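You operate a simulated robot arm through the tools that you are given. There is no shell and no other tool. Be economical: measure what you need, move in short steps, check, and stop when the job is done.

You are at the controls of a simulated robot arm. One attempt, no reset.

JOB
Flush the pumps named on the flush display into the grey cup.
Fine: one shot each; slide out again, cup back in its place. Set down upright: grey cup.

It is judged by the outcome, as a careful person would: the job done as asked, and still so three seconds after it is handed in. It fails if anything else is knocked over, pushed out of place, dropped, spilled or broken.

ROBOT AND FRAMES
A 6-joint arm with a two-finger gripper on a trunk, on a base that drives. Base frame: it is fixed to the floor where the robot stands at the start and does not move with it; the origin is under the middle of the robot, x ahead of it, y to its left, z up. Units: m, degrees, N and s.
It reaches about 1.298 m from its shoulder. Its first joint turns from -149.0 to 149.0 degrees. Places, roughly: cup nest [0.5, 0, 0.9]; cup slide [0.5, 0, 0.9]. Payload 1.57 kg.
The TCP is the grasp point between the finger pads, 0.021 m short of the fingertips. In the tool frame z runs along the fingers and y along their closing line. Largest opening 0.07 m; the body of the gripper starts 0.05 m behind the TCP.
Orientation is told as [roll, pitch, yaw] about the base's x, y, z axes, in that order, counted from this pose: with the fingers straight down and closing along the base's y, the tool's x points along the base's -x, its y along +y and its z along -z.

CONTROLS
- The arm moves only by the tool send_rows. Its argument "targets" is a list of rows, each a list of 7 numbers: the shift along the tool's x, y, z in m, then the turn, a rotation vector about the tool's x, y, z in degrees, then the closure, from 0 (fully open) to 1 (shut). In form: [[x, y, z, ax, ay, az, grip], ...]. A call has 1 to 8 rows; each row is the pose to reach, as a shift and turn from the pose commanded when the call began, along the tool's axes at that moment. Rows are played at 5 a second. More than 0.05 m and 8.6 degrees between two rows, or a gripper value outside its range, and nothing of the call is played. Where a pose cannot be reached the arm comes as near as it can. A force on the tool above 70 N (or 10 N above the force at the start of the call, whichever is more), or a blocked arm, ends the call early, and 0.2 s more pass. The fingers move at their own pace and stop on an object; they squeeze with about 30 N. The grip force told is the motor's: it shows also when the fingers shut on nothing. Time passes only in rows, and 0.2 s behind the last, so rows that repeat a pose let the fingers close. It gives the time, the measured TCP pose, the force on the tool (base axes), the opening and the grip force at its end, in the units of the frame above (readings bear some noise), with the torque about the TCP (base axes, N m) and any sound that the robot's microphone picked up.
- Cameras (640 x 400 px; columns grow to the right, rows downward): "scene" is now at [0.0271, 0.1571, 1.9057]; the picture's right is [-0.10, -0.99, 0.00], its down [-0.81, 0.08, -0.59] and it looks along [0.58, -0.06, -0.81] (base axes); focal length 276 px, centre (320, 200). "wrist" rides on the gripper at [0.079, 0.004, -0.081] in the tool frame; the picture's right is [-0.05, 1.00, 0.00], its down [-0.67, -0.04, -0.74] and it looks along [-0.74, -0.04, 0.67] (tool axes); focal length 256 px, centre (320, 200). There is no depth. A picture from a camera that has moved, and an enlarged one, comes with that camera's place and axes in the base frame and with its lens.
- camera(camera): a new picture of that camera. It takes no simulated time.
- move_column(by): slides the trunk up (or, below 0, down) by that many m; the arm and the scene camera ride with it, the base frame stays. It gives what a move gives, with no picture.
- steer(legs): drives the robot by 1 to 6 legs, each [ahead, turn to the left] in m and degrees, along the robot's own axes; the way and the turn of a leg run together, so that a leg with both is an arc; at most 1.5 m and 180 degrees a leg. The arm and the cameras ride along, it lands a little off, and it stops where it bumps. It gives what a move gives.
- head_to(pan, tilt): turns the head with the scene camera to pan (to the left, within 155 degrees either way) and tilt (down, from -29 to 69), counted from straight ahead of the robot. It gives what a move gives.
- close_up(camera, box): a new picture of the part [left, top, right, bottom] of that camera's present view, enlarged. It takes no simulated time.
- sign_off(): hands the job in; it is judged then, once.

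Work in short steps. Places have to be worked out from the pictures, the camera data and where the tool is seen: move nearer, look again, correct. Check each grasp and each placing, and mend what went wrong. You have 120 turns and 78 pictures in all, those below and enlarged ones among them. Open the gripper and draw the arm clear of the work before you hand the job in, unless the task says otherwise; then end with one line.

The tools are called after "Emit:" by a JSON object that holds its "fn" and its "kwargs". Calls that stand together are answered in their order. send_rows: Moves the arm, as the interface text tells. Its arguments: {"type":"object","properties":{"targets":{"type":"array","items":{"type":"array","items":{"type":"number"}}}},"required":["targets"]} The other tools are called the same way: move_column (by) slides the trunk up or down; steer (legs) drives the base; head_to (pan, tilt) turns the head that bears the scene camera; camera (camera) takes a picture; close_up (camera, box) takes an enlarged picture of a part of a camera's view; sign_off () hands the job in.

At the start:

```text
t: 0.0
position: [0.7016, 0.3336, 1.2507]
tool_rot: [0.0, 0.0, 0.0]
force: [-0.1, 0.5, 0.3]
ft_torque: [0.0, 0.01, 0.01]
width: 0.0701
gripper_force: 0.1
trunk travel left (down, up): [-0.931, 0.039]
robot x, y, heading: [0.0038, -0.0061, -0.0]
head pan, tilt: [-5.8, 54.1]
```

scene: 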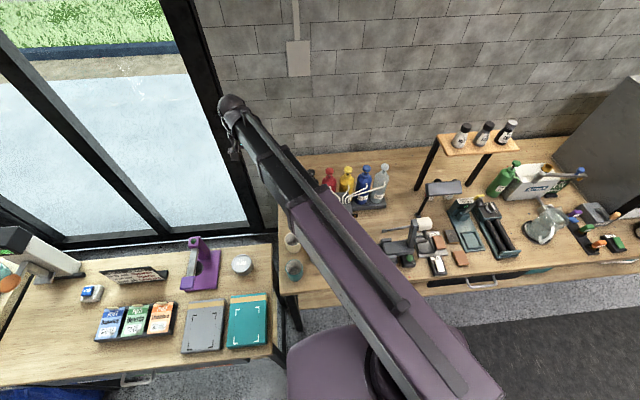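
wrist: 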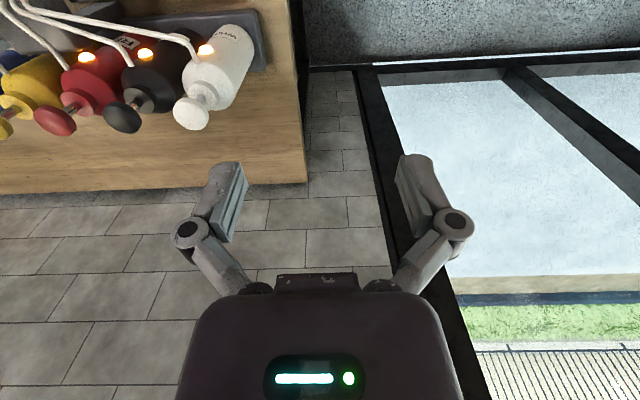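

The pumps seem to be the coloured bottles on the bench ahead and to the left. I'll enlarge the area to find the display and the grey cup.

Emit:
{"fn": "close_up", "kwargs": {"camera": "scene", "box": [260, 140, 420, 240]}}

Emit:
{"fn": "close_up", "kwargs": {"camera": "scene", "box": [360, 160, 520, 290]}}

Emit:
{"fn": "close_up", "kwargs": {"camera": "wrist", "box": [0, 0, 320, 200]}}

```text
4.00 times, centred on (340, 190) of scene
camera zoom: at [0.0271, 0.1571, 1.9057], right [-0.1, -0.99, 0.0], down [-0.81, 0.08, -0.59], along [0.58, -0.06, -0.81], focal length 1103 px, centre (240, 240)
```

zoom: 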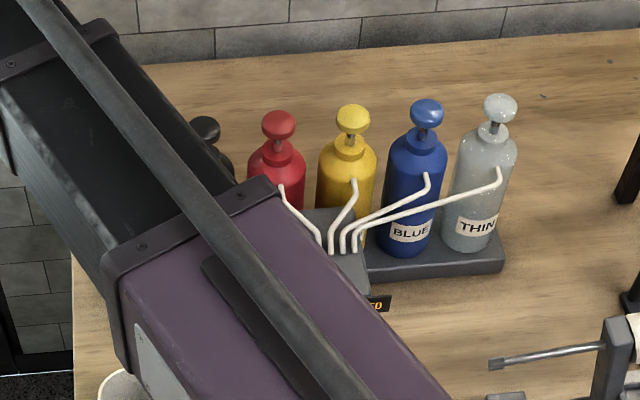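

```text
3.08 times, centred on (440, 225) of scene
camera zoom: at [0.0271, 0.1571, 1.9057], right [-0.1, -0.99, 0.0], down [-0.81, 0.08, -0.59], along [0.58, -0.06, -0.81], focal length 848 px, centre (-49, 123)
```

zoom: 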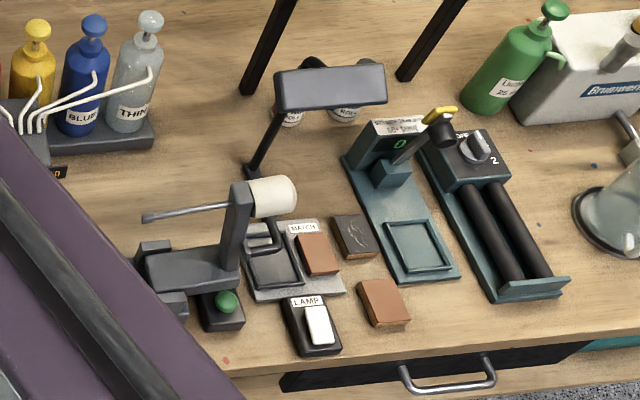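

```text
2.00 times, centred on (160, 100) of wrist
camera zoom: at [0.6217, 0.3366, 1.3317], right [0.05, 1.0, 0.0], down [0.67, -0.03, 0.74], along [0.74, -0.04, -0.67], focal length 512 px, centre (640, 400)
```

zoom: 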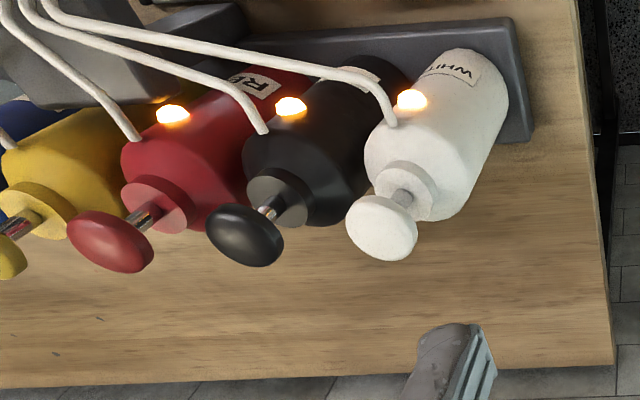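

The arm hides the display, so I'll swing the tool left and back through free air.

Emit:
{"fn": "send_rows", "kwargs": {"targets": [[0.02, 0.04, 0, 0, 0, 0, 0], [0.04, 0.08, 0, 0, 0, 0, 0], [0.06, 0.12, 0, 0, 0, 0, 0], [0.08, 0.16, 0, 0, 0, 0, 0], [0.1, 0.2, 0, 0, 0, 0, 0], [0.12, 0.24, 0, 0, 0, 0, 0], [0.14, 0.28, 0, 0, 0, 0, 0], [0.16, 0.32, 0, 0, 0, 0, 0]]}}

Emit:
{"fn": "camera", "kwargs": {"camera": "scene"}}

Emit:
{"fn": "close_up", "kwargs": {"camera": "scene", "box": [260, 150, 420, 250]}}

```text
t: 1.8
position: [0.5393, 0.6545, 1.2487]
tool_rot: [-0.1, 0.0, 0.1]
force: [-0.6, 0.2, 0.7]
ft_torque: [0.04, 0.0, -0.01]
width: 0.0701
gripper_force: 0.1
out of reach, approached as far as the arm can: row 5
trunk travel left (down, up): [-0.931, 0.039]
robot x, y, heading: [-0.0012, -0.0061, -0.1]
head pan, tilt: [-5.8, 54.1]
```

```text
72 pictures are left
camera scene: at [0.0262, 0.1585, 1.9055], right [-0.1, -0.99, 0.0], down [-0.81, 0.08, -0.59], along [0.58, -0.06, -0.81], focal length 276 px, centre (320, 200)
```

scene: 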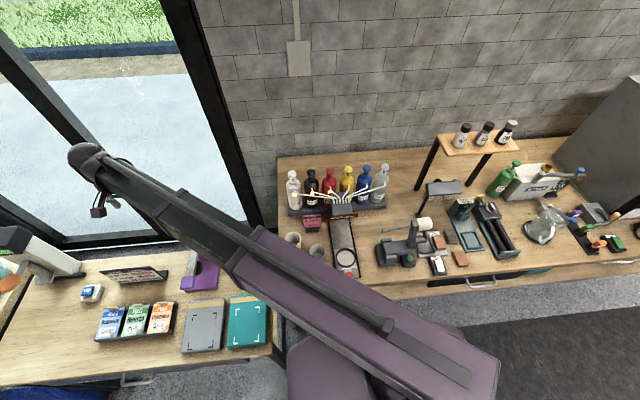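

```text
4.00 times, centred on (340, 200) of scene
camera zoom: at [0.0262, 0.1585, 1.9055], right [-0.1, -0.99, 0.0], down [-0.81, 0.08, -0.59], along [0.58, -0.06, -0.81], focal length 1103 px, centre (240, 200)
```

zoom: 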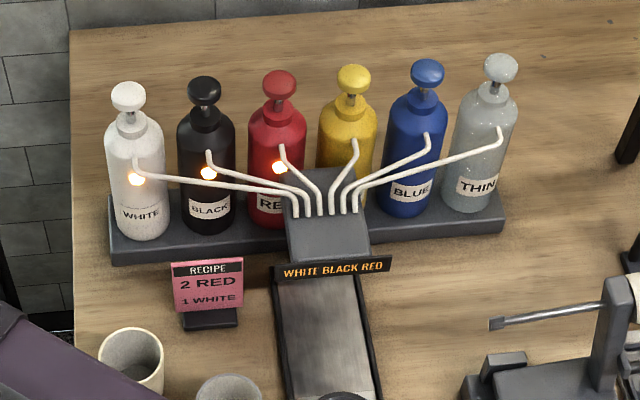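

The flush display reads WHITE BLACK RED; the recipe card is a different thing. Now the cups and slide.

Emit:
{"fn": "close_up", "kwargs": {"camera": "scene", "box": [270, 210, 390, 285]}}

```text
5.33 times, centred on (330, 248) of scene
camera zoom: at [0.0262, 0.1585, 1.9055], right [-0.1, -0.99, 0.0], down [-0.81, 0.08, -0.59], along [0.58, -0.06, -0.81], focal length 1470 px, centre (267, -53)
```

zoom: 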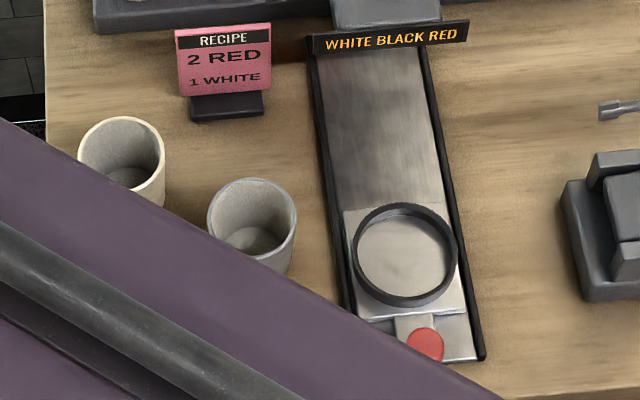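

White, black and red are needed. The grey cup is near (0.46, 0.125), and the slide is to its right with its nest and red knob. I'll bring the tool back over the cup, high up, for a wrist look.

Emit:
{"fn": "send_rows", "kwargs": {"targets": [[0.015, -0.045, 0, 0, 0, 0, 0], [0.03, -0.09, 0, 0, 0, 0, 0], [0.045, -0.135, 0, 0, 0, 0, 0], [0.06, -0.18, 0, 0, 0, 0, 0], [0.075, -0.225, 0, 0, 0, 0, 0], [0.09, -0.27, 0, 0, 0, 0, 0], [0.1, -0.315, 0, 0, 0, 0, 0], [0.11, -0.36, 0, 0, 0, 0, 0]]}}

Emit:
{"fn": "send_rows", "kwargs": {"targets": [[0.01, -0.04, 0, 0, 0, 0, 0], [0.02, -0.08, 0, 0, 0, 0, 0], [0.03, -0.12, 0, 0, 0, 0, 0], [0.04, -0.16, 0, 0, 0, 0, 0]]}}

Emit:
{"fn": "camera", "kwargs": {"camera": "wrist"}}

Emit:
{"fn": "camera", "kwargs": {"camera": "scene"}}

```text
t: 3.6
position: [0.4329, 0.2936, 1.2505]
tool_rot: [-0.1, 0.1, 0.0]
force: [-0.3, -1.2, -0.4]
ft_torque: [0.0, -0.04, 0.0]
width: 0.0699
gripper_force: 0.0
out of reach, approached as far as the arm can: row 8
trunk travel left (down, up): [-0.931, 0.039]
robot x, y, heading: [0.0025, -0.0056, 0.1]
head pan, tilt: [-5.8, 54.1]
```

```text
t: 4.6
position: [0.5012, 0.1817, 1.2511]
tool_rot: [0.1, 0.1, 0.2]
force: [0.5, 1.1, 1.2]
ft_torque: [0.03, 0.02, -0.01]
width: 0.0699
gripper_force: 0.0
out of reach, approached as far as the arm can: row 1, 2, 3, 4
trunk travel left (down, up): [-0.931, 0.039]
robot x, y, heading: [-0.0014, -0.0061, -0.0]
head pan, tilt: [-5.8, 54.1]
```

```text
69 pictures are left
camera wrist: at [0.4214, 0.184, 1.3317], right [0.05, 1.0, 0.0], down [0.67, -0.03, 0.74], along [0.74, -0.04, -0.67], focal length 256 px, centre (320, 200)
```

wrist: 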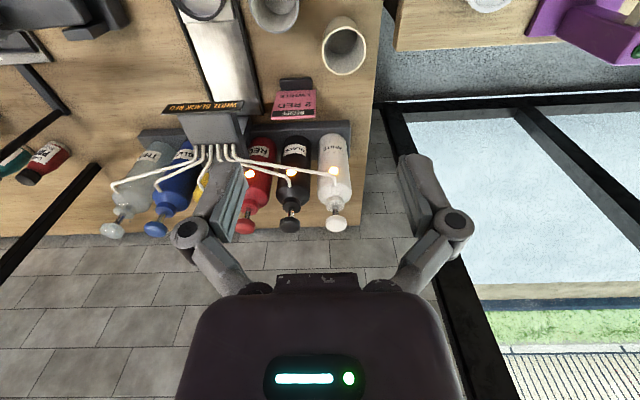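

```text
68 pictures are left
camera scene: at [0.0273, 0.1563, 1.9057], right [-0.1, -0.99, 0.0], down [-0.81, 0.08, -0.59], along [0.58, -0.06, -0.81], focal length 276 px, centre (320, 200)
```

scene: 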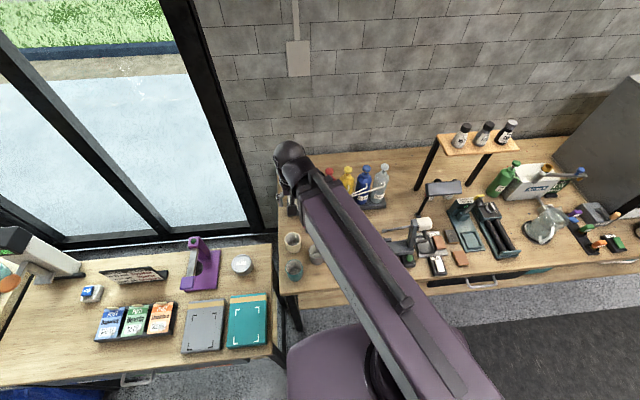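

The cup lies inside the arm's minimum reach (~0.5 m), so the base has to back up. I'll check behind first.

Emit:
{"fn": "head_to", "kwargs": {"pan": 150, "tilt": 50}}

Emit:
{"fn": "camera", "kwargs": {"camera": "scene"}}

```text
t: 7.0
position: [0.501, 0.1824, 1.25]
tool_rot: [0.0, 0.0, 0.1]
force: [0.5, 0.3, -0.5]
ft_torque: [0.0, 0.0, 0.01]
width: 0.0699
gripper_force: 0.1
trunk travel left (down, up): [-0.931, 0.039]
robot x, y, heading: [-0.003, -0.0039, -0.5]
head pan, tilt: [150.0, 50.0]
```

```text
67 pictures are left
camera scene: at [-0.1124, 0.203, 1.911], right [0.5, 0.87, 0.0], down [0.66, -0.38, -0.64], along [-0.56, 0.32, -0.77], focal length 276 px, centre (320, 200)
```

scene: 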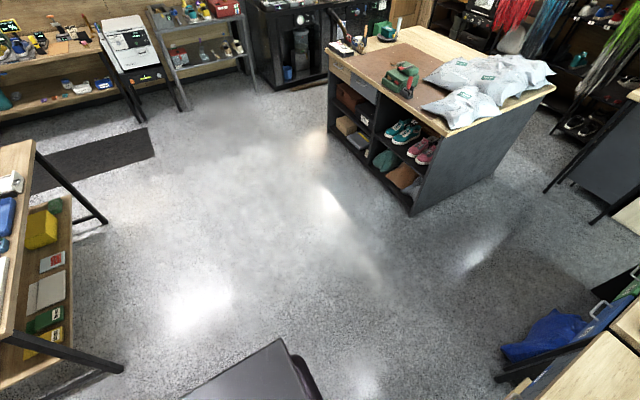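

Behind the robot is clear. Backing up 0.25 m and turning the head forward again.

Emit:
{"fn": "steer", "kwargs": {"legs": [[-0.25, 0]]}}

Emit:
{"fn": "head_to", "kwargs": {"pan": 0, "tilt": 45}}

Emit:
{"fn": "camera", "kwargs": {"camera": "wrist"}}

Emit:
{"fn": "camera", "kwargs": {"camera": "scene"}}

```text
t: 9.1
position: [0.247, 0.1843, 1.2508]
tool_rot: [-0.1, -0.1, 0.4]
force: [0.4, 0.3, -0.1]
ft_torque: [0.0, 0.04, -0.01]
width: 0.0701
gripper_force: 0.0
trunk travel left (down, up): [-0.931, 0.039]
robot x, y, heading: [-0.2524, -0.0056, 0.3]
head pan, tilt: [150.0, 50.0]
```

```text
t: 11.5
position: [0.2477, 0.184, 1.2513]
tool_rot: [0.1, 0.0, 0.4]
force: [0.2, -0.5, -0.2]
ft_torque: [0.0, 0.0, 0.0]
width: 0.0698
gripper_force: 0.0
trunk travel left (down, up): [-0.931, 0.039]
robot x, y, heading: [-0.2499, -0.0063, 0.5]
head pan, tilt: [0.0, 45.0]
```

```text
66 pictures are left
camera wrist: at [0.1682, 0.1866, 1.3318], right [0.05, 1.0, 0.0], down [0.67, -0.03, 0.74], along [0.74, -0.04, -0.67], focal length 256 px, centre (320, 200)
```

wrist: 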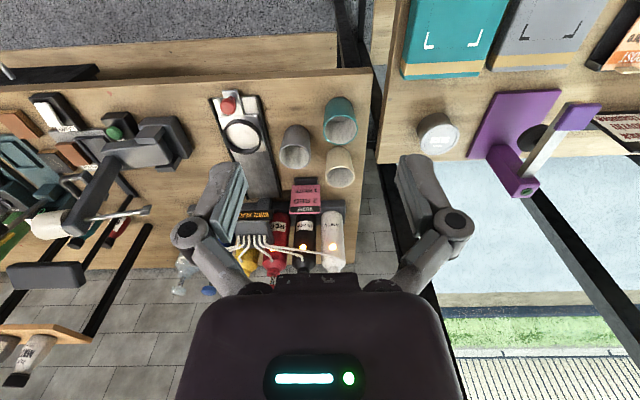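

```text
65 pictures are left
camera scene: at [-0.2174, 0.1649, 1.9179], right [0.01, -1.0, 0.0], down [-0.71, 0.0, -0.71], along [0.71, 0.0, -0.71], focal length 276 px, centre (320, 200)
```

scene: 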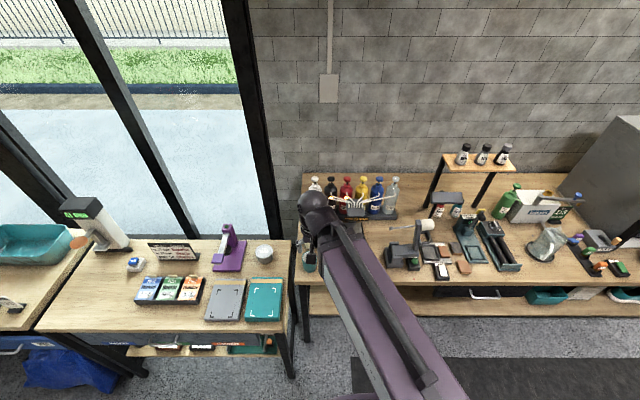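

Three cups stand there: teal, grey and cream. I'll enlarge the wrist view to measure.

Emit:
{"fn": "close_up", "kwargs": {"camera": "wrist", "box": [200, 80, 376, 190]}}

```text
3.64 times, centred on (288, 135) of wrist
camera zoom: at [0.1682, 0.1866, 1.3318], right [0.05, 1.0, 0.0], down [0.67, -0.03, 0.74], along [0.74, -0.04, -0.67], focal length 931 px, centre (436, 436)
```

zoom: 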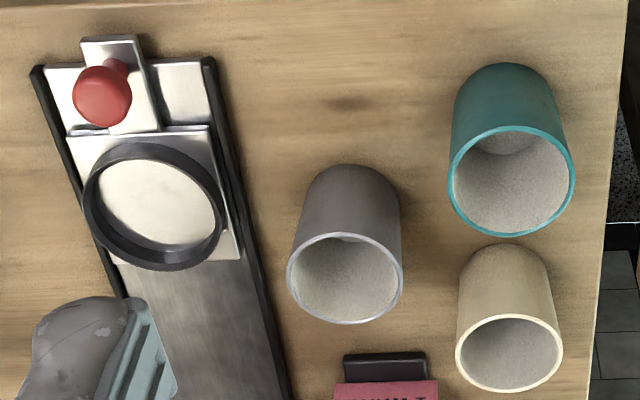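

By triangulation the grey cup's rim centre is near (0.505, 0.118), at z≈0.90 and ≈66 mm wide. I'll move closer for a better measurement.

Emit:
{"fn": "send_rows", "kwargs": {"targets": [[-0.035, -0.014, 0.02, 0, 0, 0, 0], [-0.07, -0.028, 0.04, 0, 0, 0, 0], [-0.105, -0.042, 0.06, 0, 0, 0, 0], [-0.14, -0.056, 0.08, 0, 0, 0, 0], [-0.16, -0.07, 0.1, 0, 0, 0, 0], [-0.16, -0.07, 0.1, 0, 0, 0, 0]]}}

Emit:
{"fn": "camera", "kwargs": {"camera": "wrist"}}

```text
t: 12.9
position: [0.398, 0.1181, 1.2494]
tool_rot: [0.0, 0.0, 0.4]
force: [0.1, -0.4, 0.0]
ft_torque: [0.03, 0.0, -0.01]
width: 0.0702
gripper_force: 0.1
out of reach, approached as far as the arm can: row 1, 2, 3, 4, 5, 6
trunk travel left (down, up): [-0.931, 0.039]
robot x, y, heading: [-0.2525, -0.0028, 0.4]
head pan, tilt: [0.0, 45.0]
```

```text
63 pictures are left
camera wrist: at [0.3191, 0.1206, 1.3319], right [0.05, 1.0, 0.0], down [0.67, -0.03, 0.74], along [0.74, -0.04, -0.67], focal length 256 px, centre (320, 200)
```

wrist: 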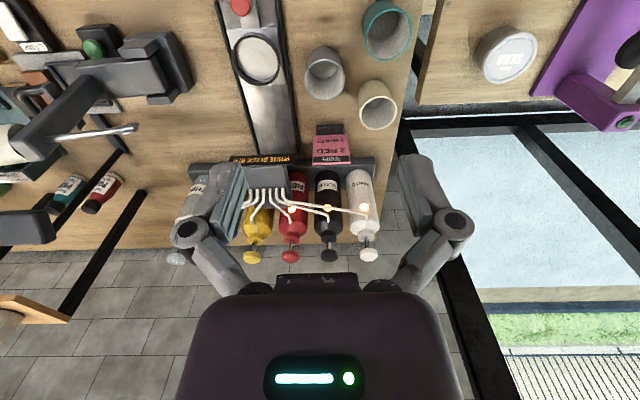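

The arm can't go lower from this trunk height, so I'll lower the trunk.

Emit:
{"fn": "move_column", "kwargs": {"by": -0.18}}

Emit:
{"fn": "camera", "kwargs": {"camera": "wrist"}}

Emit:
{"fn": "camera", "kwargs": {"camera": "scene"}}

```text
t: 14.9
position: [0.398, 0.1184, 1.0704]
tool_rot: [0.0, 0.1, 0.5]
force: [0.1, 0.5, 0.3]
ft_torque: [-0.04, -0.02, -0.02]
width: 0.0699
gripper_force: 0.0
trunk travel left (down, up): [-0.751, 0.219]
robot x, y, heading: [-0.252, -0.0068, 0.1]
head pan, tilt: [0.0, 45.0]
```

```text
62 pictures are left
camera wrist: at [0.3195, 0.1205, 1.1518], right [0.05, 1.0, 0.0], down [0.67, -0.03, 0.74], along [0.74, -0.04, -0.67], focal length 256 px, centre (320, 200)
```

wrist: 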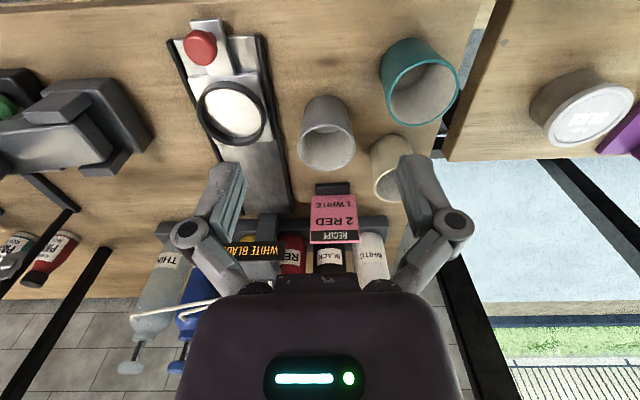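

```text
61 pictures are left
camera scene: at [-0.2174, 0.1648, 1.738], right [0.01, -1.0, 0.0], down [-0.71, 0.0, -0.71], along [0.71, 0.0, -0.71], focal length 276 px, centre (320, 200)
```

scene: 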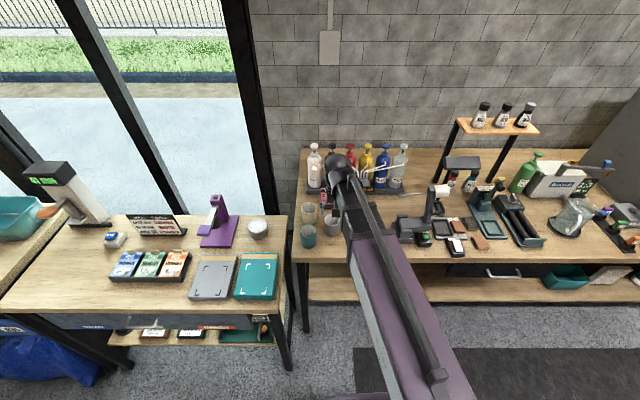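

The trunk works. I'll enlarge the wrist view from here to measure the cup, nest and knob.

Emit:
{"fn": "close_up", "kwargs": {"camera": "wrist", "box": [160, 10, 480, 210]}}

```text
2.00 times, centred on (320, 110) of wrist
camera zoom: at [0.3195, 0.1205, 1.1518], right [0.05, 1.0, 0.0], down [0.67, -0.03, 0.74], along [0.74, -0.04, -0.67], focal length 512 px, centre (320, 380)
```

zoom: 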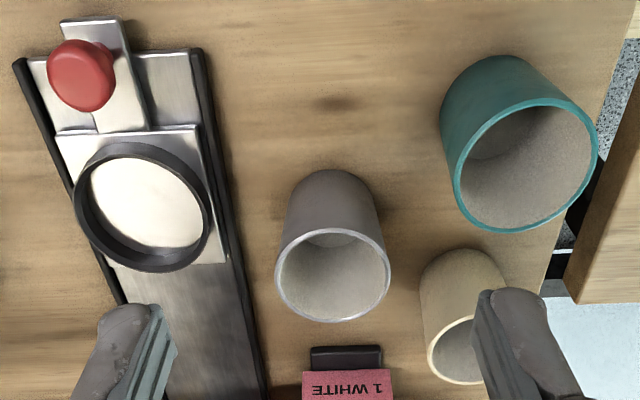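

Triangulated: rim centre ≈ (0.492, 0.1176), z≈0.92, diameter ≈64 mm, so it fits inside the opening. I'll come nearer above it, lowering the trunk.

Emit:
{"fn": "move_column", "kwargs": {"by": -0.08}}

Emit:
{"fn": "send_rows", "kwargs": {"targets": [[-0.03, 0, 0, 0, 0, 0, 0], [-0.06, 0, 0, 0, 0, 0, 0], [-0.08, 0, 0, 0, 0, 0, 0], [-0.08, 0, 0, 0, 0, 0, 0]]}}

Emit:
{"fn": "camera", "kwargs": {"camera": "wrist"}}

```text
t: 16.0
position: [0.3977, 0.1183, 0.9911]
tool_rot: [-0.1, 0.1, 0.4]
force: [-0.4, 0.5, 0.4]
ft_torque: [0.0, 0.03, -0.01]
width: 0.0698
gripper_force: 0.0
trunk travel left (down, up): [-0.671, 0.299]
robot x, y, heading: [-0.2529, -0.0059, 0.4]
head pan, tilt: [0.0, 45.0]
```

```text
t: 17.0
position: [0.4771, 0.1186, 0.9898]
tool_rot: [-0.1, 0.1, 0.4]
force: [-0.4, 0.8, 0.0]
ft_torque: [0.0, -0.01, 0.01]
width: 0.0702
gripper_force: 0.0
out of reach, approached as far as the arm can: row 2
trunk travel left (down, up): [-0.671, 0.299]
robot x, y, heading: [-0.2528, -0.0038, 0.3]
head pan, tilt: [0.0, 45.0]
```

```text
59 pictures are left
camera wrist: at [0.3989, 0.1214, 1.0718], right [0.05, 1.0, 0.0], down [0.67, -0.03, 0.74], along [0.74, -0.03, -0.67], focal length 256 px, centre (320, 200)
```

wrist: 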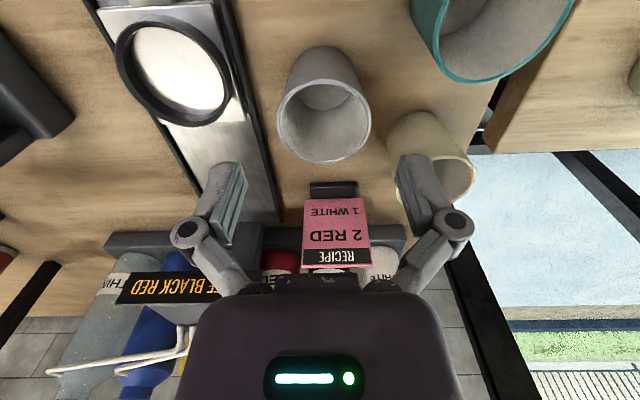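

The cup is about (0.491, 0.119), rim z≈0.915. I'll go just above the rim and check the alignment.

Emit:
{"fn": "send_rows", "kwargs": {"targets": [[-0.014, 0.0005, 0, 0, 0, 0, 0], [-0.014, 0.0005, 0.02, 0, 0, 0, 0], [-0.014, 0.0005, 0.04, 0, 0, 0, 0], [-0.014, 0.0005, 0.04, 0, 0, 0, 0]]}}

Emit:
{"fn": "camera", "kwargs": {"camera": "wrist"}}

Emit:
{"fn": "close_up", "kwargs": {"camera": "scene", "box": [280, 170, 400, 245]}}

```text
t: 18.0
position: [0.492, 0.1199, 0.9914]
tool_rot: [0.1, 0.1, 0.3]
force: [0.3, -1.2, 0.4]
ft_torque: [-0.01, -0.02, 0.02]
width: 0.0699
gripper_force: 0.1
out of reach, approached as far as the arm can: row 2, 3, 4
trunk travel left (down, up): [-0.671, 0.299]
robot x, y, heading: [-0.2548, -0.0028, 0.3]
head pan, tilt: [0.0, 45.0]
```

```text
58 pictures are left
camera wrist: at [0.4127, 0.1214, 1.0718], right [0.05, 1.0, 0.0], down [0.67, -0.03, 0.74], along [0.74, -0.04, -0.67], focal length 256 px, centre (320, 200)
```

wrist: 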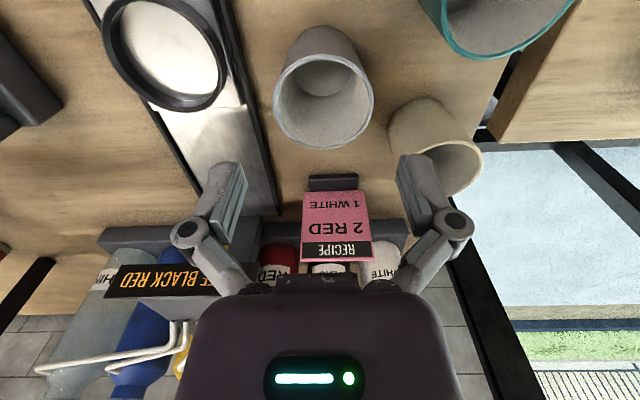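

```text
5.33 times, centred on (340, 208) of scene
camera zoom: at [-0.2172, 0.1648, 1.658], right [0.01, -1.0, 0.0], down [-0.71, 0.0, -0.71], along [0.71, 0.0, -0.71], focal length 1470 px, centre (213, 160)
```

zoom: 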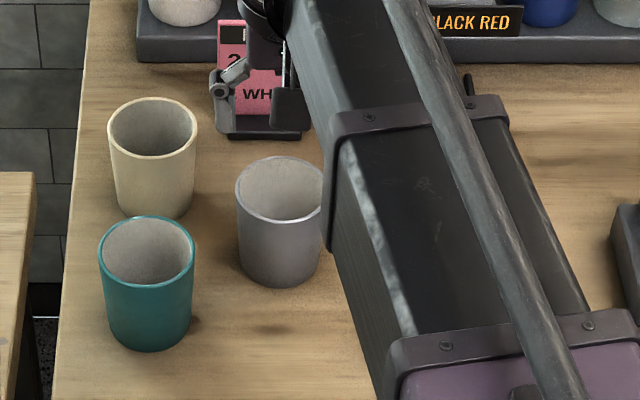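

The arm is at its lower limit relative to the trunk. I'll raise it 0.15 m and lower the trunk 0.18 m to get fine vertical control.

Emit:
{"fn": "send_rows", "kwargs": {"targets": [[0, 0, -0.04, 0, 0, 0, 0], [0.003, 0, -0.08, 0, 0, 0, 0], [0.003, 0.001, -0.12, 0, 0, 0, 0], [0.003, 0.001, -0.15, 0, 0, 0, 0], [0.003, 0.001, -0.15, 0, 0, 0, 0]]}}

Emit:
{"fn": "move_column", "kwargs": {"by": -0.17}}

Emit:
{"fn": "camera", "kwargs": {"camera": "wrist"}}

Emit:
{"fn": "camera", "kwargs": {"camera": "scene"}}

```text
t: 19.2
position: [0.4862, 0.1176, 0.9898]
tool_rot: [0.0, 0.1, 0.4]
force: [0.1, 0.5, -0.1]
ft_torque: [0.01, -0.02, 0.01]
width: 0.0701
gripper_force: 0.0
out of reach, approached as far as the arm can: row 1, 2, 3, 4, 5
trunk travel left (down, up): [-0.671, 0.299]
robot x, y, heading: [-0.2554, -0.0045, 0.2]
head pan, tilt: [0.0, 45.0]
```

```text
t: 20.5
position: [0.4842, 0.1191, 0.8759]
tool_rot: [0.3, -0.1, 0.5]
force: [-9.3, 2.1, 33.6]
ft_torque: [0.1, -0.46, 0.04]
width: 0.0707
gripper_force: 30.1
trunk travel left (down, up): [-0.556, 0.414]
robot x, y, heading: [-0.2552, -0.0059, 0.1]
head pan, tilt: [0.0, 45.0]
stopped: the force on the tool passed its limit at 142 N (the readings are from after the stop); the commanded pose is now the measured one
```

```text
56 pictures are left
camera wrist: at [0.405, 0.1204, 0.9583], right [0.05, 1.0, 0.0], down [0.66, -0.03, 0.75], along [0.75, -0.03, -0.67], focal length 256 px, centre (320, 200)
```

wrist: 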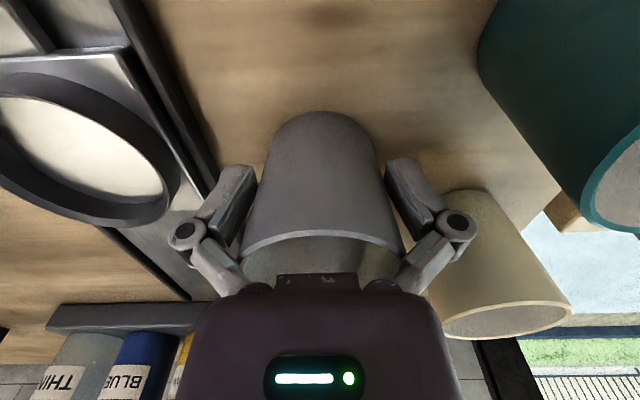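

```text
55 pictures are left
camera scene: at [-0.2211, 0.1641, 1.5429], right [0.01, -1.0, 0.0], down [-0.71, 0.0, -0.71], along [0.71, 0.0, -0.71], focal length 276 px, centre (320, 200)
```

scene: 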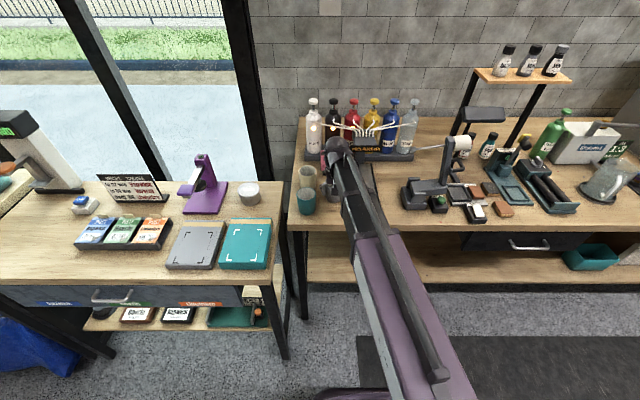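

The arm seems to be a horizontal telescoping one, so the trunk alone sets height. The fingers straddle the cup and the palm touched its rim (rim z≈0.925); the cup is still upright. I'll back off 12 mm.

Emit:
{"fn": "move_column", "kwargs": {"by": 0.012}}

Emit:
{"fn": "camera", "kwargs": {"camera": "wrist"}}

```text
t: 21.1
position: [0.4889, 0.1172, 0.8871]
tool_rot: [0.1, -0.1, 0.4]
force: [0.7, 0.5, -0.4]
ft_torque: [0.04, -0.01, 0.01]
width: 0.0698
gripper_force: 0.2
trunk travel left (down, up): [-0.568, 0.402]
robot x, y, heading: [-0.2484, -0.0057, -0.0]
head pan, tilt: [0.0, 45.0]
```

```text
54 pictures are left
camera wrist: at [0.409, 0.1205, 0.9675], right [0.05, 1.0, 0.0], down [0.66, -0.03, 0.75], along [0.75, -0.03, -0.67], focal length 256 px, centre (320, 200)
```

wrist: 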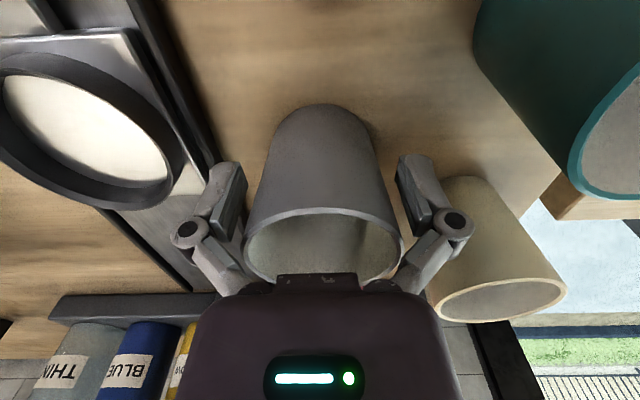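

Force is zero and the cup is centred between the fingers. Closing.

Emit:
{"fn": "send_rows", "kwargs": {"targets": [[0, 0, 0, 0, 0, 0, 0.3], [0, 0, 0, 0, 0, 0, 0.6], [0, 0, 0, 0, 0, 0, 0.8], [0, 0, 0, 0, 0, 0, 0.8]]}}

Emit:
{"fn": "camera", "kwargs": {"camera": "wrist"}}

```text
t: 22.1
position: [0.4855, 0.1187, 0.8868]
tool_rot: [0.1, -0.1, 0.4]
force: [1.4, -0.3, 8.0]
ft_torque: [-0.03, -0.01, -0.02]
width: 0.0576
gripper_force: 29.8
trunk travel left (down, up): [-0.568, 0.402]
robot x, y, heading: [-0.2516, -0.0052, 0.1]
head pan, tilt: [0.0, 45.0]
```

```text
53 pictures are left
camera wrist: at [0.408, 0.1204, 0.9683], right [0.05, 1.0, 0.0], down [0.66, -0.03, 0.75], along [0.75, -0.03, -0.66], focal length 256 px, centre (320, 200)
```

wrist: 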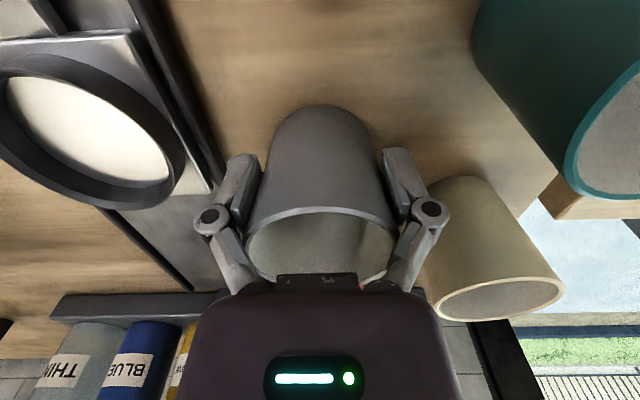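

The cup is gripped at 57.6 mm, with its home at TCP (0.487, 0.118, 0.887). Nest ring centre comes out at ≈(0.478, 0.004, top 0.862). Lifting 6 cm with the trunk.

Emit:
{"fn": "move_column", "kwargs": {"by": 0.06}}

Emit:
{"fn": "camera", "kwargs": {"camera": "wrist"}}

```text
t: 23.1
position: [0.4884, 0.1187, 0.945]
tool_rot: [0.2, -0.1, 0.4]
force: [0.0, 0.8, -0.3]
ft_torque: [-0.02, 0.0, 0.0]
width: 0.0569
gripper_force: 29.7
trunk travel left (down, up): [-0.628, 0.342]
robot x, y, heading: [-0.2536, -0.0073, 0.4]
head pan, tilt: [0.0, 45.0]
```

```text
52 pictures are left
camera wrist: at [0.4086, 0.1205, 1.0279], right [0.05, 1.0, 0.0], down [0.66, -0.03, 0.75], along [0.75, -0.03, -0.67], focal length 256 px, centre (320, 200)
```

wrist: 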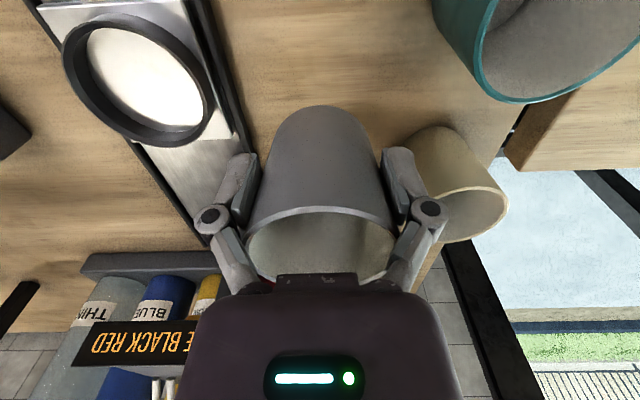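

Lifted cleanly, and the ring again measures ≈(0.477, 0.004). Moving the cup above the nest.

Emit:
{"fn": "send_rows", "kwargs": {"targets": [[0.002, -0.025, 0, 0, 0, 0, 0.8], [0.004, -0.05, 0, 0, 0, 0, 0.8], [0.006, -0.075, 0, 0, 0, 0, 0.8], [0.008, -0.1, 0, 0, 0, 0, 0.8], [0.0105, -0.1145, 0, 0, 0, 0, 0.8], [0.0105, -0.1145, 0, 0, 0, 0, 0.8], [0.0105, -0.1145, 0, 0, 0, 0, 0.8]]}}

Emit:
{"fn": "camera", "kwargs": {"camera": "wrist"}}

Emit:
{"fn": "close_up", "kwargs": {"camera": "scene", "box": [270, 110, 430, 210]}}

```text
t: 24.7
position: [0.4798, 0.0045, 0.9456]
tool_rot: [0.2, -0.1, 0.4]
force: [0.1, -0.2, 0.2]
ft_torque: [0.0, 0.01, -0.01]
width: 0.0566
gripper_force: 30.0
trunk travel left (down, up): [-0.628, 0.342]
robot x, y, heading: [-0.2525, -0.0067, 0.1]
head pan, tilt: [0.0, 45.0]
```

```text
51 pictures are left
camera wrist: at [0.4002, 0.0057, 1.0279], right [0.05, 1.0, 0.0], down [0.66, -0.03, 0.75], along [0.75, -0.03, -0.67], focal length 256 px, centre (320, 200)
```

wrist: 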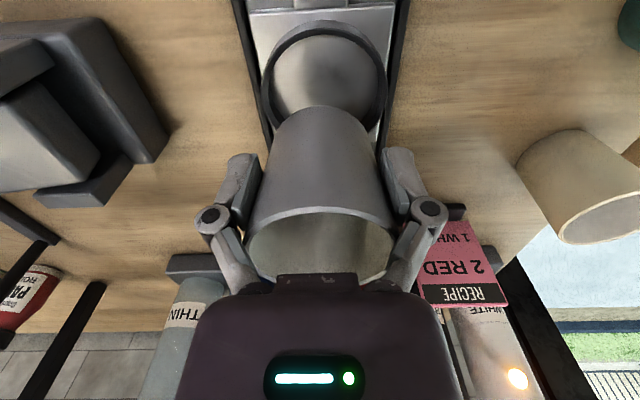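

```text
4.00 times, centred on (350, 160) of scene
camera zoom: at [-0.2171, 0.1649, 1.6144], right [0.01, -1.0, 0.0], down [-0.71, 0.0, -0.71], along [0.71, 0.0, -0.71], focal length 1103 px, centre (200, 360)
```

zoom: 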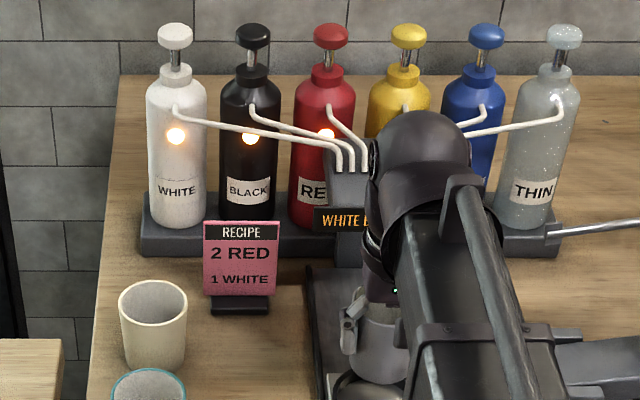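

The ring has ~9 mm of slack around the cup base and the cup is over it. Lowering in stages.

Emit:
{"fn": "move_column", "kwargs": {"by": -0.03}}

Emit:
{"fn": "camera", "kwargs": {"camera": "wrist"}}

```text
t: 25.4
position: [0.4791, 0.0048, 0.9174]
tool_rot: [0.1, -0.2, 0.4]
force: [-2.2, 2.0, 11.6]
ft_torque: [0.0, -0.28, 0.01]
width: 0.0566
gripper_force: 30.1
trunk travel left (down, up): [-0.598, 0.372]
robot x, y, heading: [-0.2508, -0.0091, 0.0]
head pan, tilt: [0.0, 45.0]
```

```text
49 pictures are left
camera wrist: at [0.3991, 0.006, 0.9988], right [0.05, 1.0, 0.0], down [0.66, -0.03, 0.75], along [0.75, -0.03, -0.66], focal length 256 px, centre (320, 200)
```

wrist: 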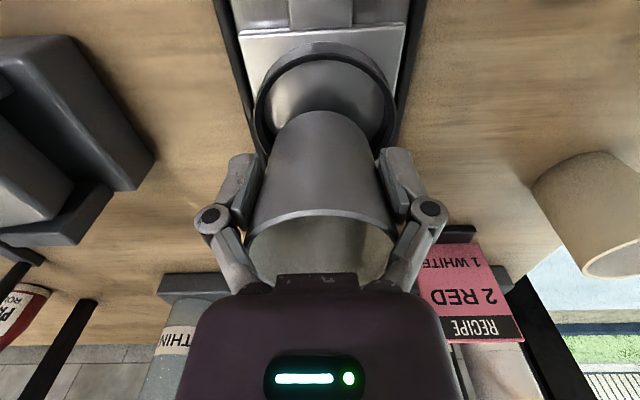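

The cup's far bottom edge is touching the ring (11.6 N, and the torque puts the contact at +x), so the nest centre is nearer ≈0.467. I'll lift 1 cm and shift 12 mm toward −x.

Emit:
{"fn": "move_column", "kwargs": {"by": 0.01}}

Emit:
{"fn": "send_rows", "kwargs": {"targets": [[0.006, 0, 0, 0, 0, 0, 0.8], [0.012, 0, 0, 0, 0, 0, 0.8], [0.012, 0, 0, 0, 0, 0, 0.8]]}}

Emit:
{"fn": "camera", "kwargs": {"camera": "wrist"}}

```text
t: 26.0
position: [0.4798, 0.0042, 0.9257]
tool_rot: [0.0, -0.1, 0.4]
force: [-0.2, -0.4, -0.9]
ft_torque: [-0.01, 0.03, 0.01]
width: 0.0562
gripper_force: 30.1
trunk travel left (down, up): [-0.608, 0.362]
robot x, y, heading: [-0.2545, -0.0067, 0.3]
head pan, tilt: [0.0, 45.0]
```

```text
t: 26.8
position: [0.4676, 0.0022, 0.9253]
tool_rot: [0.0, 0.0, 0.4]
force: [-0.4, -0.3, -0.1]
ft_torque: [0.0, -0.01, -0.02]
width: 0.0566
gripper_force: 29.6
trunk travel left (down, up): [-0.608, 0.362]
robot x, y, heading: [-0.2531, -0.007, 0.1]
head pan, tilt: [0.0, 45.0]
```

```text
48 pictures are left
camera wrist: at [0.3884, 0.0059, 1.0079], right [0.05, 1.0, 0.0], down [0.66, -0.03, 0.75], along [0.75, -0.03, -0.67], focal length 256 px, centre (320, 200)
```

wrist: 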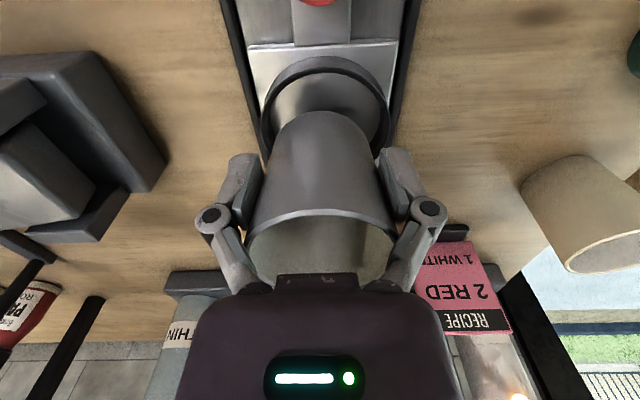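

The cup is now well within the ring outline. Lowering again in small steps.

Emit:
{"fn": "move_column", "kwargs": {"by": -0.017}}

Emit:
{"fn": "camera", "kwargs": {"camera": "wrist"}}

```text
t: 27.5
position: [0.4676, 0.0042, 0.909]
tool_rot: [0.1, -0.1, 0.4]
force: [-0.7, 0.2, -1.5]
ft_torque: [0.01, 0.08, 0.02]
width: 0.0562
gripper_force: 30.1
trunk travel left (down, up): [-0.591, 0.379]
robot x, y, heading: [-0.2491, -0.0073, 0.1]
head pan, tilt: [0.0, 45.0]
```

```text
47 pictures are left
camera wrist: at [0.3883, 0.0059, 0.9909], right [0.05, 1.0, 0.0], down [0.66, -0.03, 0.75], along [0.75, -0.03, -0.67], focal length 256 px, centre (320, 200)
```

wrist: 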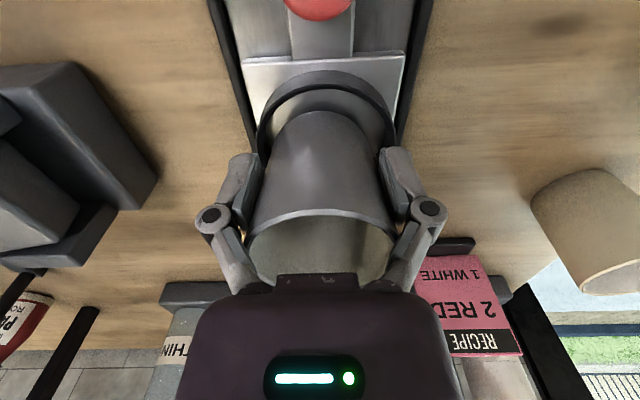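

The cup bottom is now below the ring top with no contact. Continuing down gently.

Emit:
{"fn": "move_column", "kwargs": {"by": -0.006}}

```text
t: 28.0
position: [0.467, 0.002, 0.9036]
tool_rot: [0.1, -0.2, 0.4]
force: [-0.7, 0.8, 5.1]
ft_torque: [0.06, 0.07, -0.01]
width: 0.0564
gripper_force: 30.0
trunk travel left (down, up): [-0.585, 0.385]
robot x, y, heading: [-0.2523, -0.009, 0.4]
head pan, tilt: [0.0, 45.0]
```

Light contact of 5 N with almost no torque means it is seated on the plate. I'll release, with a 5 mm wider opening first.

Emit:
{"fn": "send_rows", "kwargs": {"targets": [[0, 0, 0, 0, 0, 0, 0.1], [0, 0, 0, 0, 0, 0, 0], [0, 0, 0, 0, 0, 0, 0], [0, 0, 0, 0, 0, 0, 0]]}}

Emit:
{"fn": "move_column", "kwargs": {"by": 0.04}}

Emit:
{"fn": "camera", "kwargs": {"camera": "wrist"}}

```text
t: 29.0
position: [0.4659, 0.0034, 0.9043]
tool_rot: [0.1, -0.1, 0.4]
force: [0.9, 0.7, -1.2]
ft_torque: [0.0, 0.05, 0.0]
width: 0.07
gripper_force: 0.1
trunk travel left (down, up): [-0.585, 0.385]
robot x, y, heading: [-0.2509, -0.0059, 0.7]
head pan, tilt: [0.0, 45.0]
```

```text
t: 29.9
position: [0.4676, 0.0036, 0.9429]
tool_rot: [0.1, -0.2, 0.4]
force: [0.7, -1.2, 0.1]
ft_torque: [0.01, -0.02, -0.02]
width: 0.0701
gripper_force: 0.1
trunk travel left (down, up): [-0.625, 0.345]
robot x, y, heading: [-0.2517, -0.0063, 0.1]
head pan, tilt: [0.0, 45.0]
```

```text
46 pictures are left
camera wrist: at [0.3885, 0.0059, 1.0249], right [0.05, 1.0, 0.0], down [0.66, -0.03, 0.75], along [0.75, -0.03, -0.67], focal length 256 px, centre (320, 200)
```

wrist: 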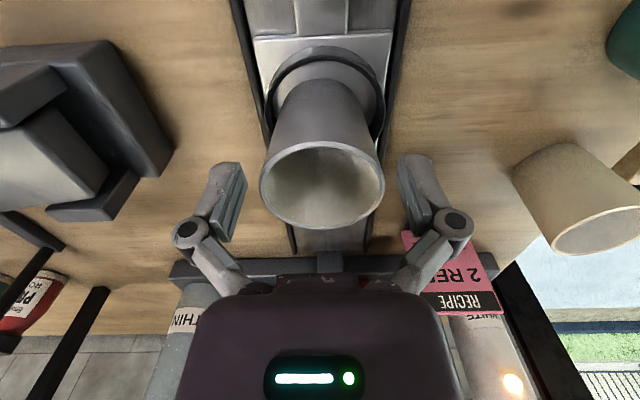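

The cup stands released in the nest. I'll raise the tool and draw back for a check of its seating and the knob.

Emit:
{"fn": "move_column", "kwargs": {"by": 0.08}}

Emit:
{"fn": "send_rows", "kwargs": {"targets": [[0.04, 0, 0, 0, 0, 0, 0], [0.08, 0, 0, 0, 0, 0, 0], [0.12, 0, 0, 0, 0, 0, 0], [0.15, 0, 0, 0, 0, 0, 0], [0.15, 0, 0, 0, 0, 0, 0]]}}

Emit:
{"fn": "camera", "kwargs": {"camera": "wrist"}}

```text
t: 31.0
position: [0.468, 0.0041, 1.024]
tool_rot: [0.1, -0.1, 0.3]
force: [0.6, -0.2, -0.3]
ft_torque: [-0.01, -0.03, 0.01]
width: 0.0701
gripper_force: 0.1
trunk travel left (down, up): [-0.705, 0.265]
robot x, y, heading: [-0.2492, -0.005, 0.2]
head pan, tilt: [0.0, 45.0]
```

```text
t: 32.2
position: [0.3191, 0.0016, 1.0224]
tool_rot: [0.1, -0.1, 0.4]
force: [0.4, -0.1, -1.2]
ft_torque: [-0.01, -0.01, -0.02]
width: 0.07
gripper_force: 0.1
trunk travel left (down, up): [-0.705, 0.265]
robot x, y, heading: [-0.2502, -0.0058, 0.2]
head pan, tilt: [0.0, 45.0]
```

```text
45 pictures are left
camera wrist: at [0.2404, 0.0045, 1.1048], right [0.05, 1.0, 0.0], down [0.66, -0.03, 0.75], along [0.75, -0.03, -0.67], focal length 256 px, centre (320, 200)
```

wrist: 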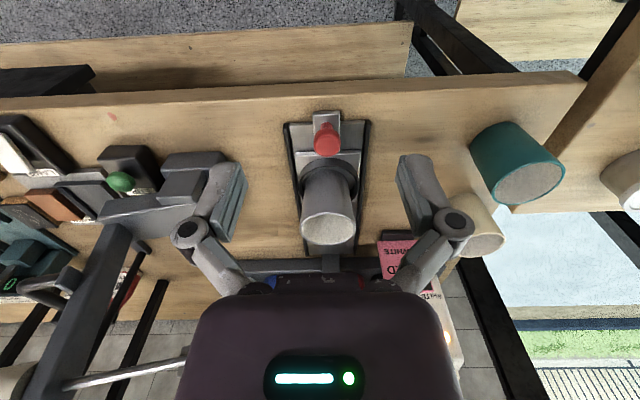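

Emit:
{"fn": "close_up", "kwargs": {"camera": "wrist", "box": [260, 90, 420, 260]}}

```text
2.35 times, centred on (340, 175) of wrist
camera zoom: at [0.2404, 0.0045, 1.1048], right [0.05, 1.0, 0.0], down [0.66, -0.03, 0.75], along [0.75, -0.03, -0.67], focal length 602 px, centre (273, 259)
```

zoom: 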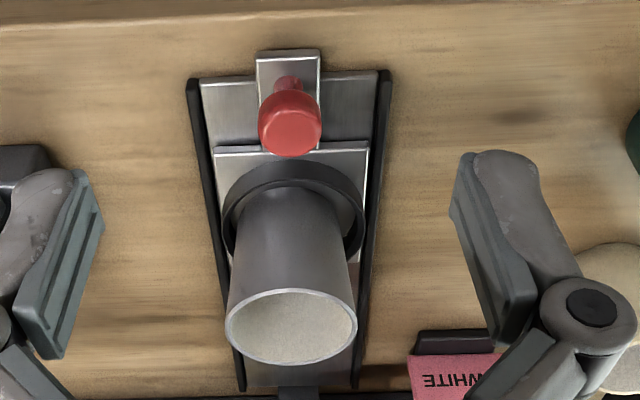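

The cup sits upright in the nest. The knob stands vertically near (0.399, 0.005). To keep the wrist clear of cup and manifold I'll tilt the fingers 30° forward, still well above, then check.

Emit:
{"fn": "send_rows", "kwargs": {"targets": [[-0.02, 0, 0, 0, -7.5, 0, 0], [-0.03, 0, 0, 0, -15, 0, 0], [-0.03, 0, 0, 0, -22.5, 0, 0], [-0.03, 0, 0, 0, -30, 0, 0], [-0.03, 0, 0, 0, -30, 0, 0.2], [-0.03, 0, 0, 0, -30, 0, 0.2]]}}

Emit:
{"fn": "camera", "kwargs": {"camera": "wrist"}}

Emit:
{"fn": "camera", "kwargs": {"camera": "scene"}}

```text
t: 33.6
position: [0.379, 0.008, 1.0472]
tool_rot: [0.0, -30.1, 0.4]
force: [-0.6, 0.1, 0.5]
ft_torque: [0.01, 0.04, 0.0]
width: 0.0561
gripper_force: 0.1
out of reach, approached as far as the arm can: row 2, 3, 4, 5, 6
trunk travel left (down, up): [-0.705, 0.265]
robot x, y, heading: [-0.2536, -0.0042, 0.4]
head pan, tilt: [0.0, 45.0]
```

```text
43 pictures are left
camera wrist: at [0.2702, 0.0096, 1.0795], right [0.04, 1.0, 0.03], down [0.2, -0.04, 0.98], along [0.98, -0.03, -0.2], focal length 256 px, centre (320, 200)
```

wrist: 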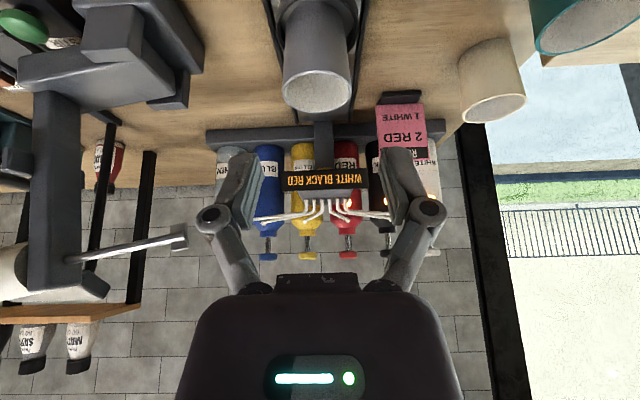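

```text
42 pictures are left
camera scene: at [-0.2173, 0.1648, 1.6914], right [0.01, -1.0, 0.0], down [-0.71, 0.0, -0.71], along [0.71, 0.0, -0.71], focal length 276 px, centre (320, 200)
```

scene: 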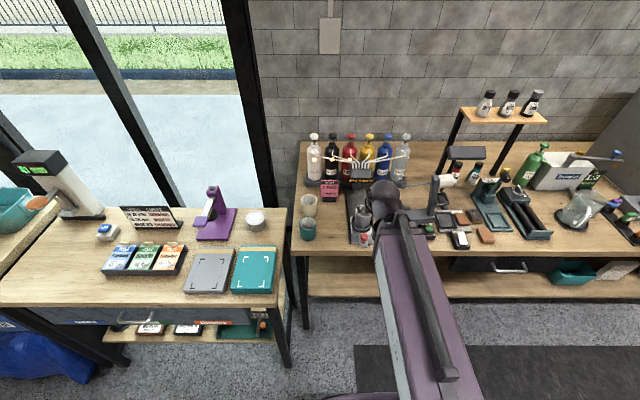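

The tilt works: pivot ≈0.186 m behind the TCP, fingers 30° forward. Knob head triangulates to ≈(0.396, 0.006, 0.887). I'll move above it and lower the trunk partway, then look.

Emit:
{"fn": "send_rows", "kwargs": {"targets": [[-0.014, 0, 0.008, 0, 0, 0, 0.2], [-0.014, 0, 0.008, 0, 0, 0, 0.2]]}}

Emit:
{"fn": "move_column", "kwargs": {"by": -0.1}}

Emit:
{"fn": "camera", "kwargs": {"camera": "wrist"}}

Emit:
{"fn": "close_up", "kwargs": {"camera": "scene", "box": [290, 100, 490, 250]}}

```text
t: 34.2
position: [0.394, 0.0061, 1.0489]
tool_rot: [0.1, -30.2, 0.4]
force: [0.3, -0.3, 0.1]
ft_torque: [0.0, 0.0, -0.03]
width: 0.0559
gripper_force: 0.0
trunk travel left (down, up): [-0.705, 0.265]
robot x, y, heading: [-0.2525, -0.0062, 0.4]
head pan, tilt: [0.0, 45.0]
```

```text
t: 35.5
position: [0.3955, 0.0056, 0.9485]
tool_rot: [0.1, -30.2, 0.5]
force: [0.4, 0.4, 0.6]
ft_torque: [-0.01, -0.01, -0.04]
width: 0.0559
gripper_force: 0.2
trunk travel left (down, up): [-0.605, 0.365]
robot x, y, heading: [-0.2494, -0.0078, 0.5]
head pan, tilt: [0.0, 45.0]
```

```text
41 pictures are left
camera wrist: at [0.2857, 0.0083, 0.9795], right [0.04, 1.0, 0.03], down [0.2, -0.04, 0.98], along [0.98, -0.03, -0.2], focal length 256 px, centre (320, 200)
```

wrist: 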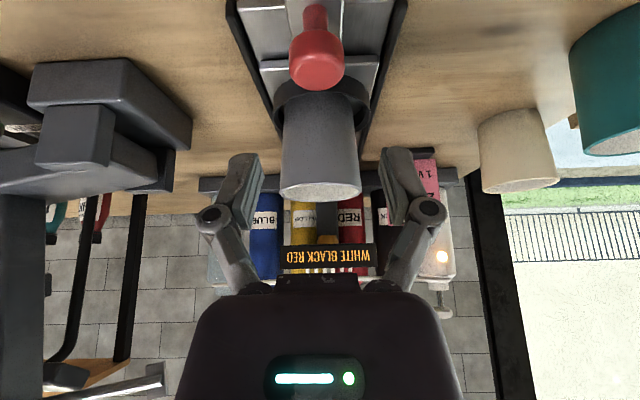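

```text
2.67 times, centred on (390, 175) of scene
camera zoom: at [-0.2172, 0.1648, 1.5914], right [0.01, -1.0, 0.0], down [-0.71, 0.0, -0.71], along [0.71, 0.0, -0.71], focal length 735 px, centre (133, 267)
```

zoom: 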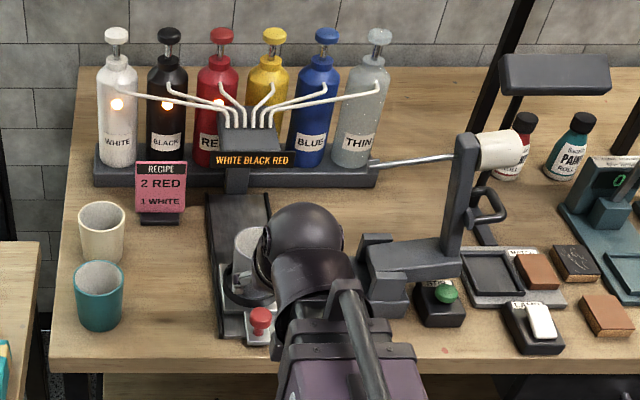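

The knob head is directly below the TCP at (0.395, 0.006), and nothing is in the way. Lowering onto it.

Emit:
{"fn": "move_column", "kwargs": {"by": -0.04}}

Emit:
{"fn": "move_column", "kwargs": {"by": -0.024}}

Emit:
{"fn": "camera", "kwargs": {"camera": "wrist"}}

```text
t: 36.4
position: [0.394, 0.0051, 0.9089]
tool_rot: [0.1, -30.2, 0.4]
force: [-0.8, -0.3, -0.1]
ft_torque: [0.0, 0.01, -0.03]
width: 0.0562
gripper_force: 0.0
trunk travel left (down, up): [-0.565, 0.405]
robot x, y, heading: [-0.251, -0.0068, 0.2]
head pan, tilt: [0.0, 45.0]
```

```text
t: 37.1
position: [0.3943, 0.0074, 0.8843]
tool_rot: [0.2, -30.2, 0.4]
force: [-0.1, 0.5, -0.2]
ft_torque: [0.03, 0.03, 0.0]
width: 0.0557
gripper_force: 0.1
trunk travel left (down, up): [-0.541, 0.429]
robot x, y, heading: [-0.2516, -0.0018, 0.1]
head pan, tilt: [0.0, 45.0]
```

```text
39 pictures are left
camera wrist: at [0.2858, 0.0083, 0.9155], right [0.04, 1.0, 0.03], down [0.2, -0.04, 0.98], along [0.98, -0.03, -0.2], focal length 256 px, centre (320, 200)
```

wrist: 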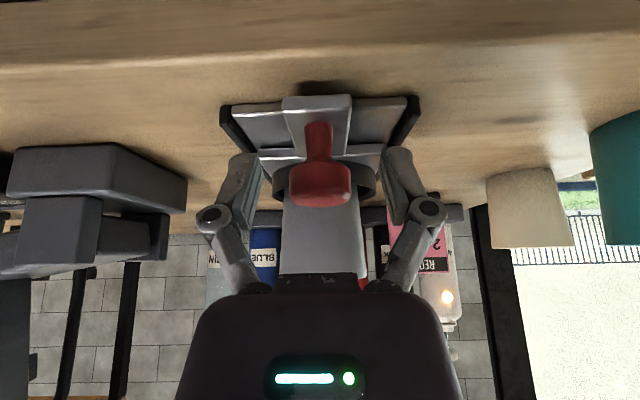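

The knob head is right at the TCP. Closing on it.

Emit:
{"fn": "send_rows", "kwargs": {"targets": [[0, 0, 0, 0, 0, 0, 0.5], [0, 0, 0, 0, 0, 0, 0.9], [0, 0, 0, 0, 0, 0, 0.9], [0, 0, 0, 0, 0, 0, 0.9]]}}

```text
t: 38.1
position: [0.395, 0.0065, 0.8839]
tool_rot: [0.1, -30.1, 0.4]
force: [0.7, 0.0, 4.1]
ft_torque: [0.01, -0.01, 0.01]
width: 0.0267
gripper_force: 32.1
trunk travel left (down, up): [-0.541, 0.429]
robot x, y, heading: [-0.2521, -0.0062, 0.2]
head pan, tilt: [0.0, 45.0]
```

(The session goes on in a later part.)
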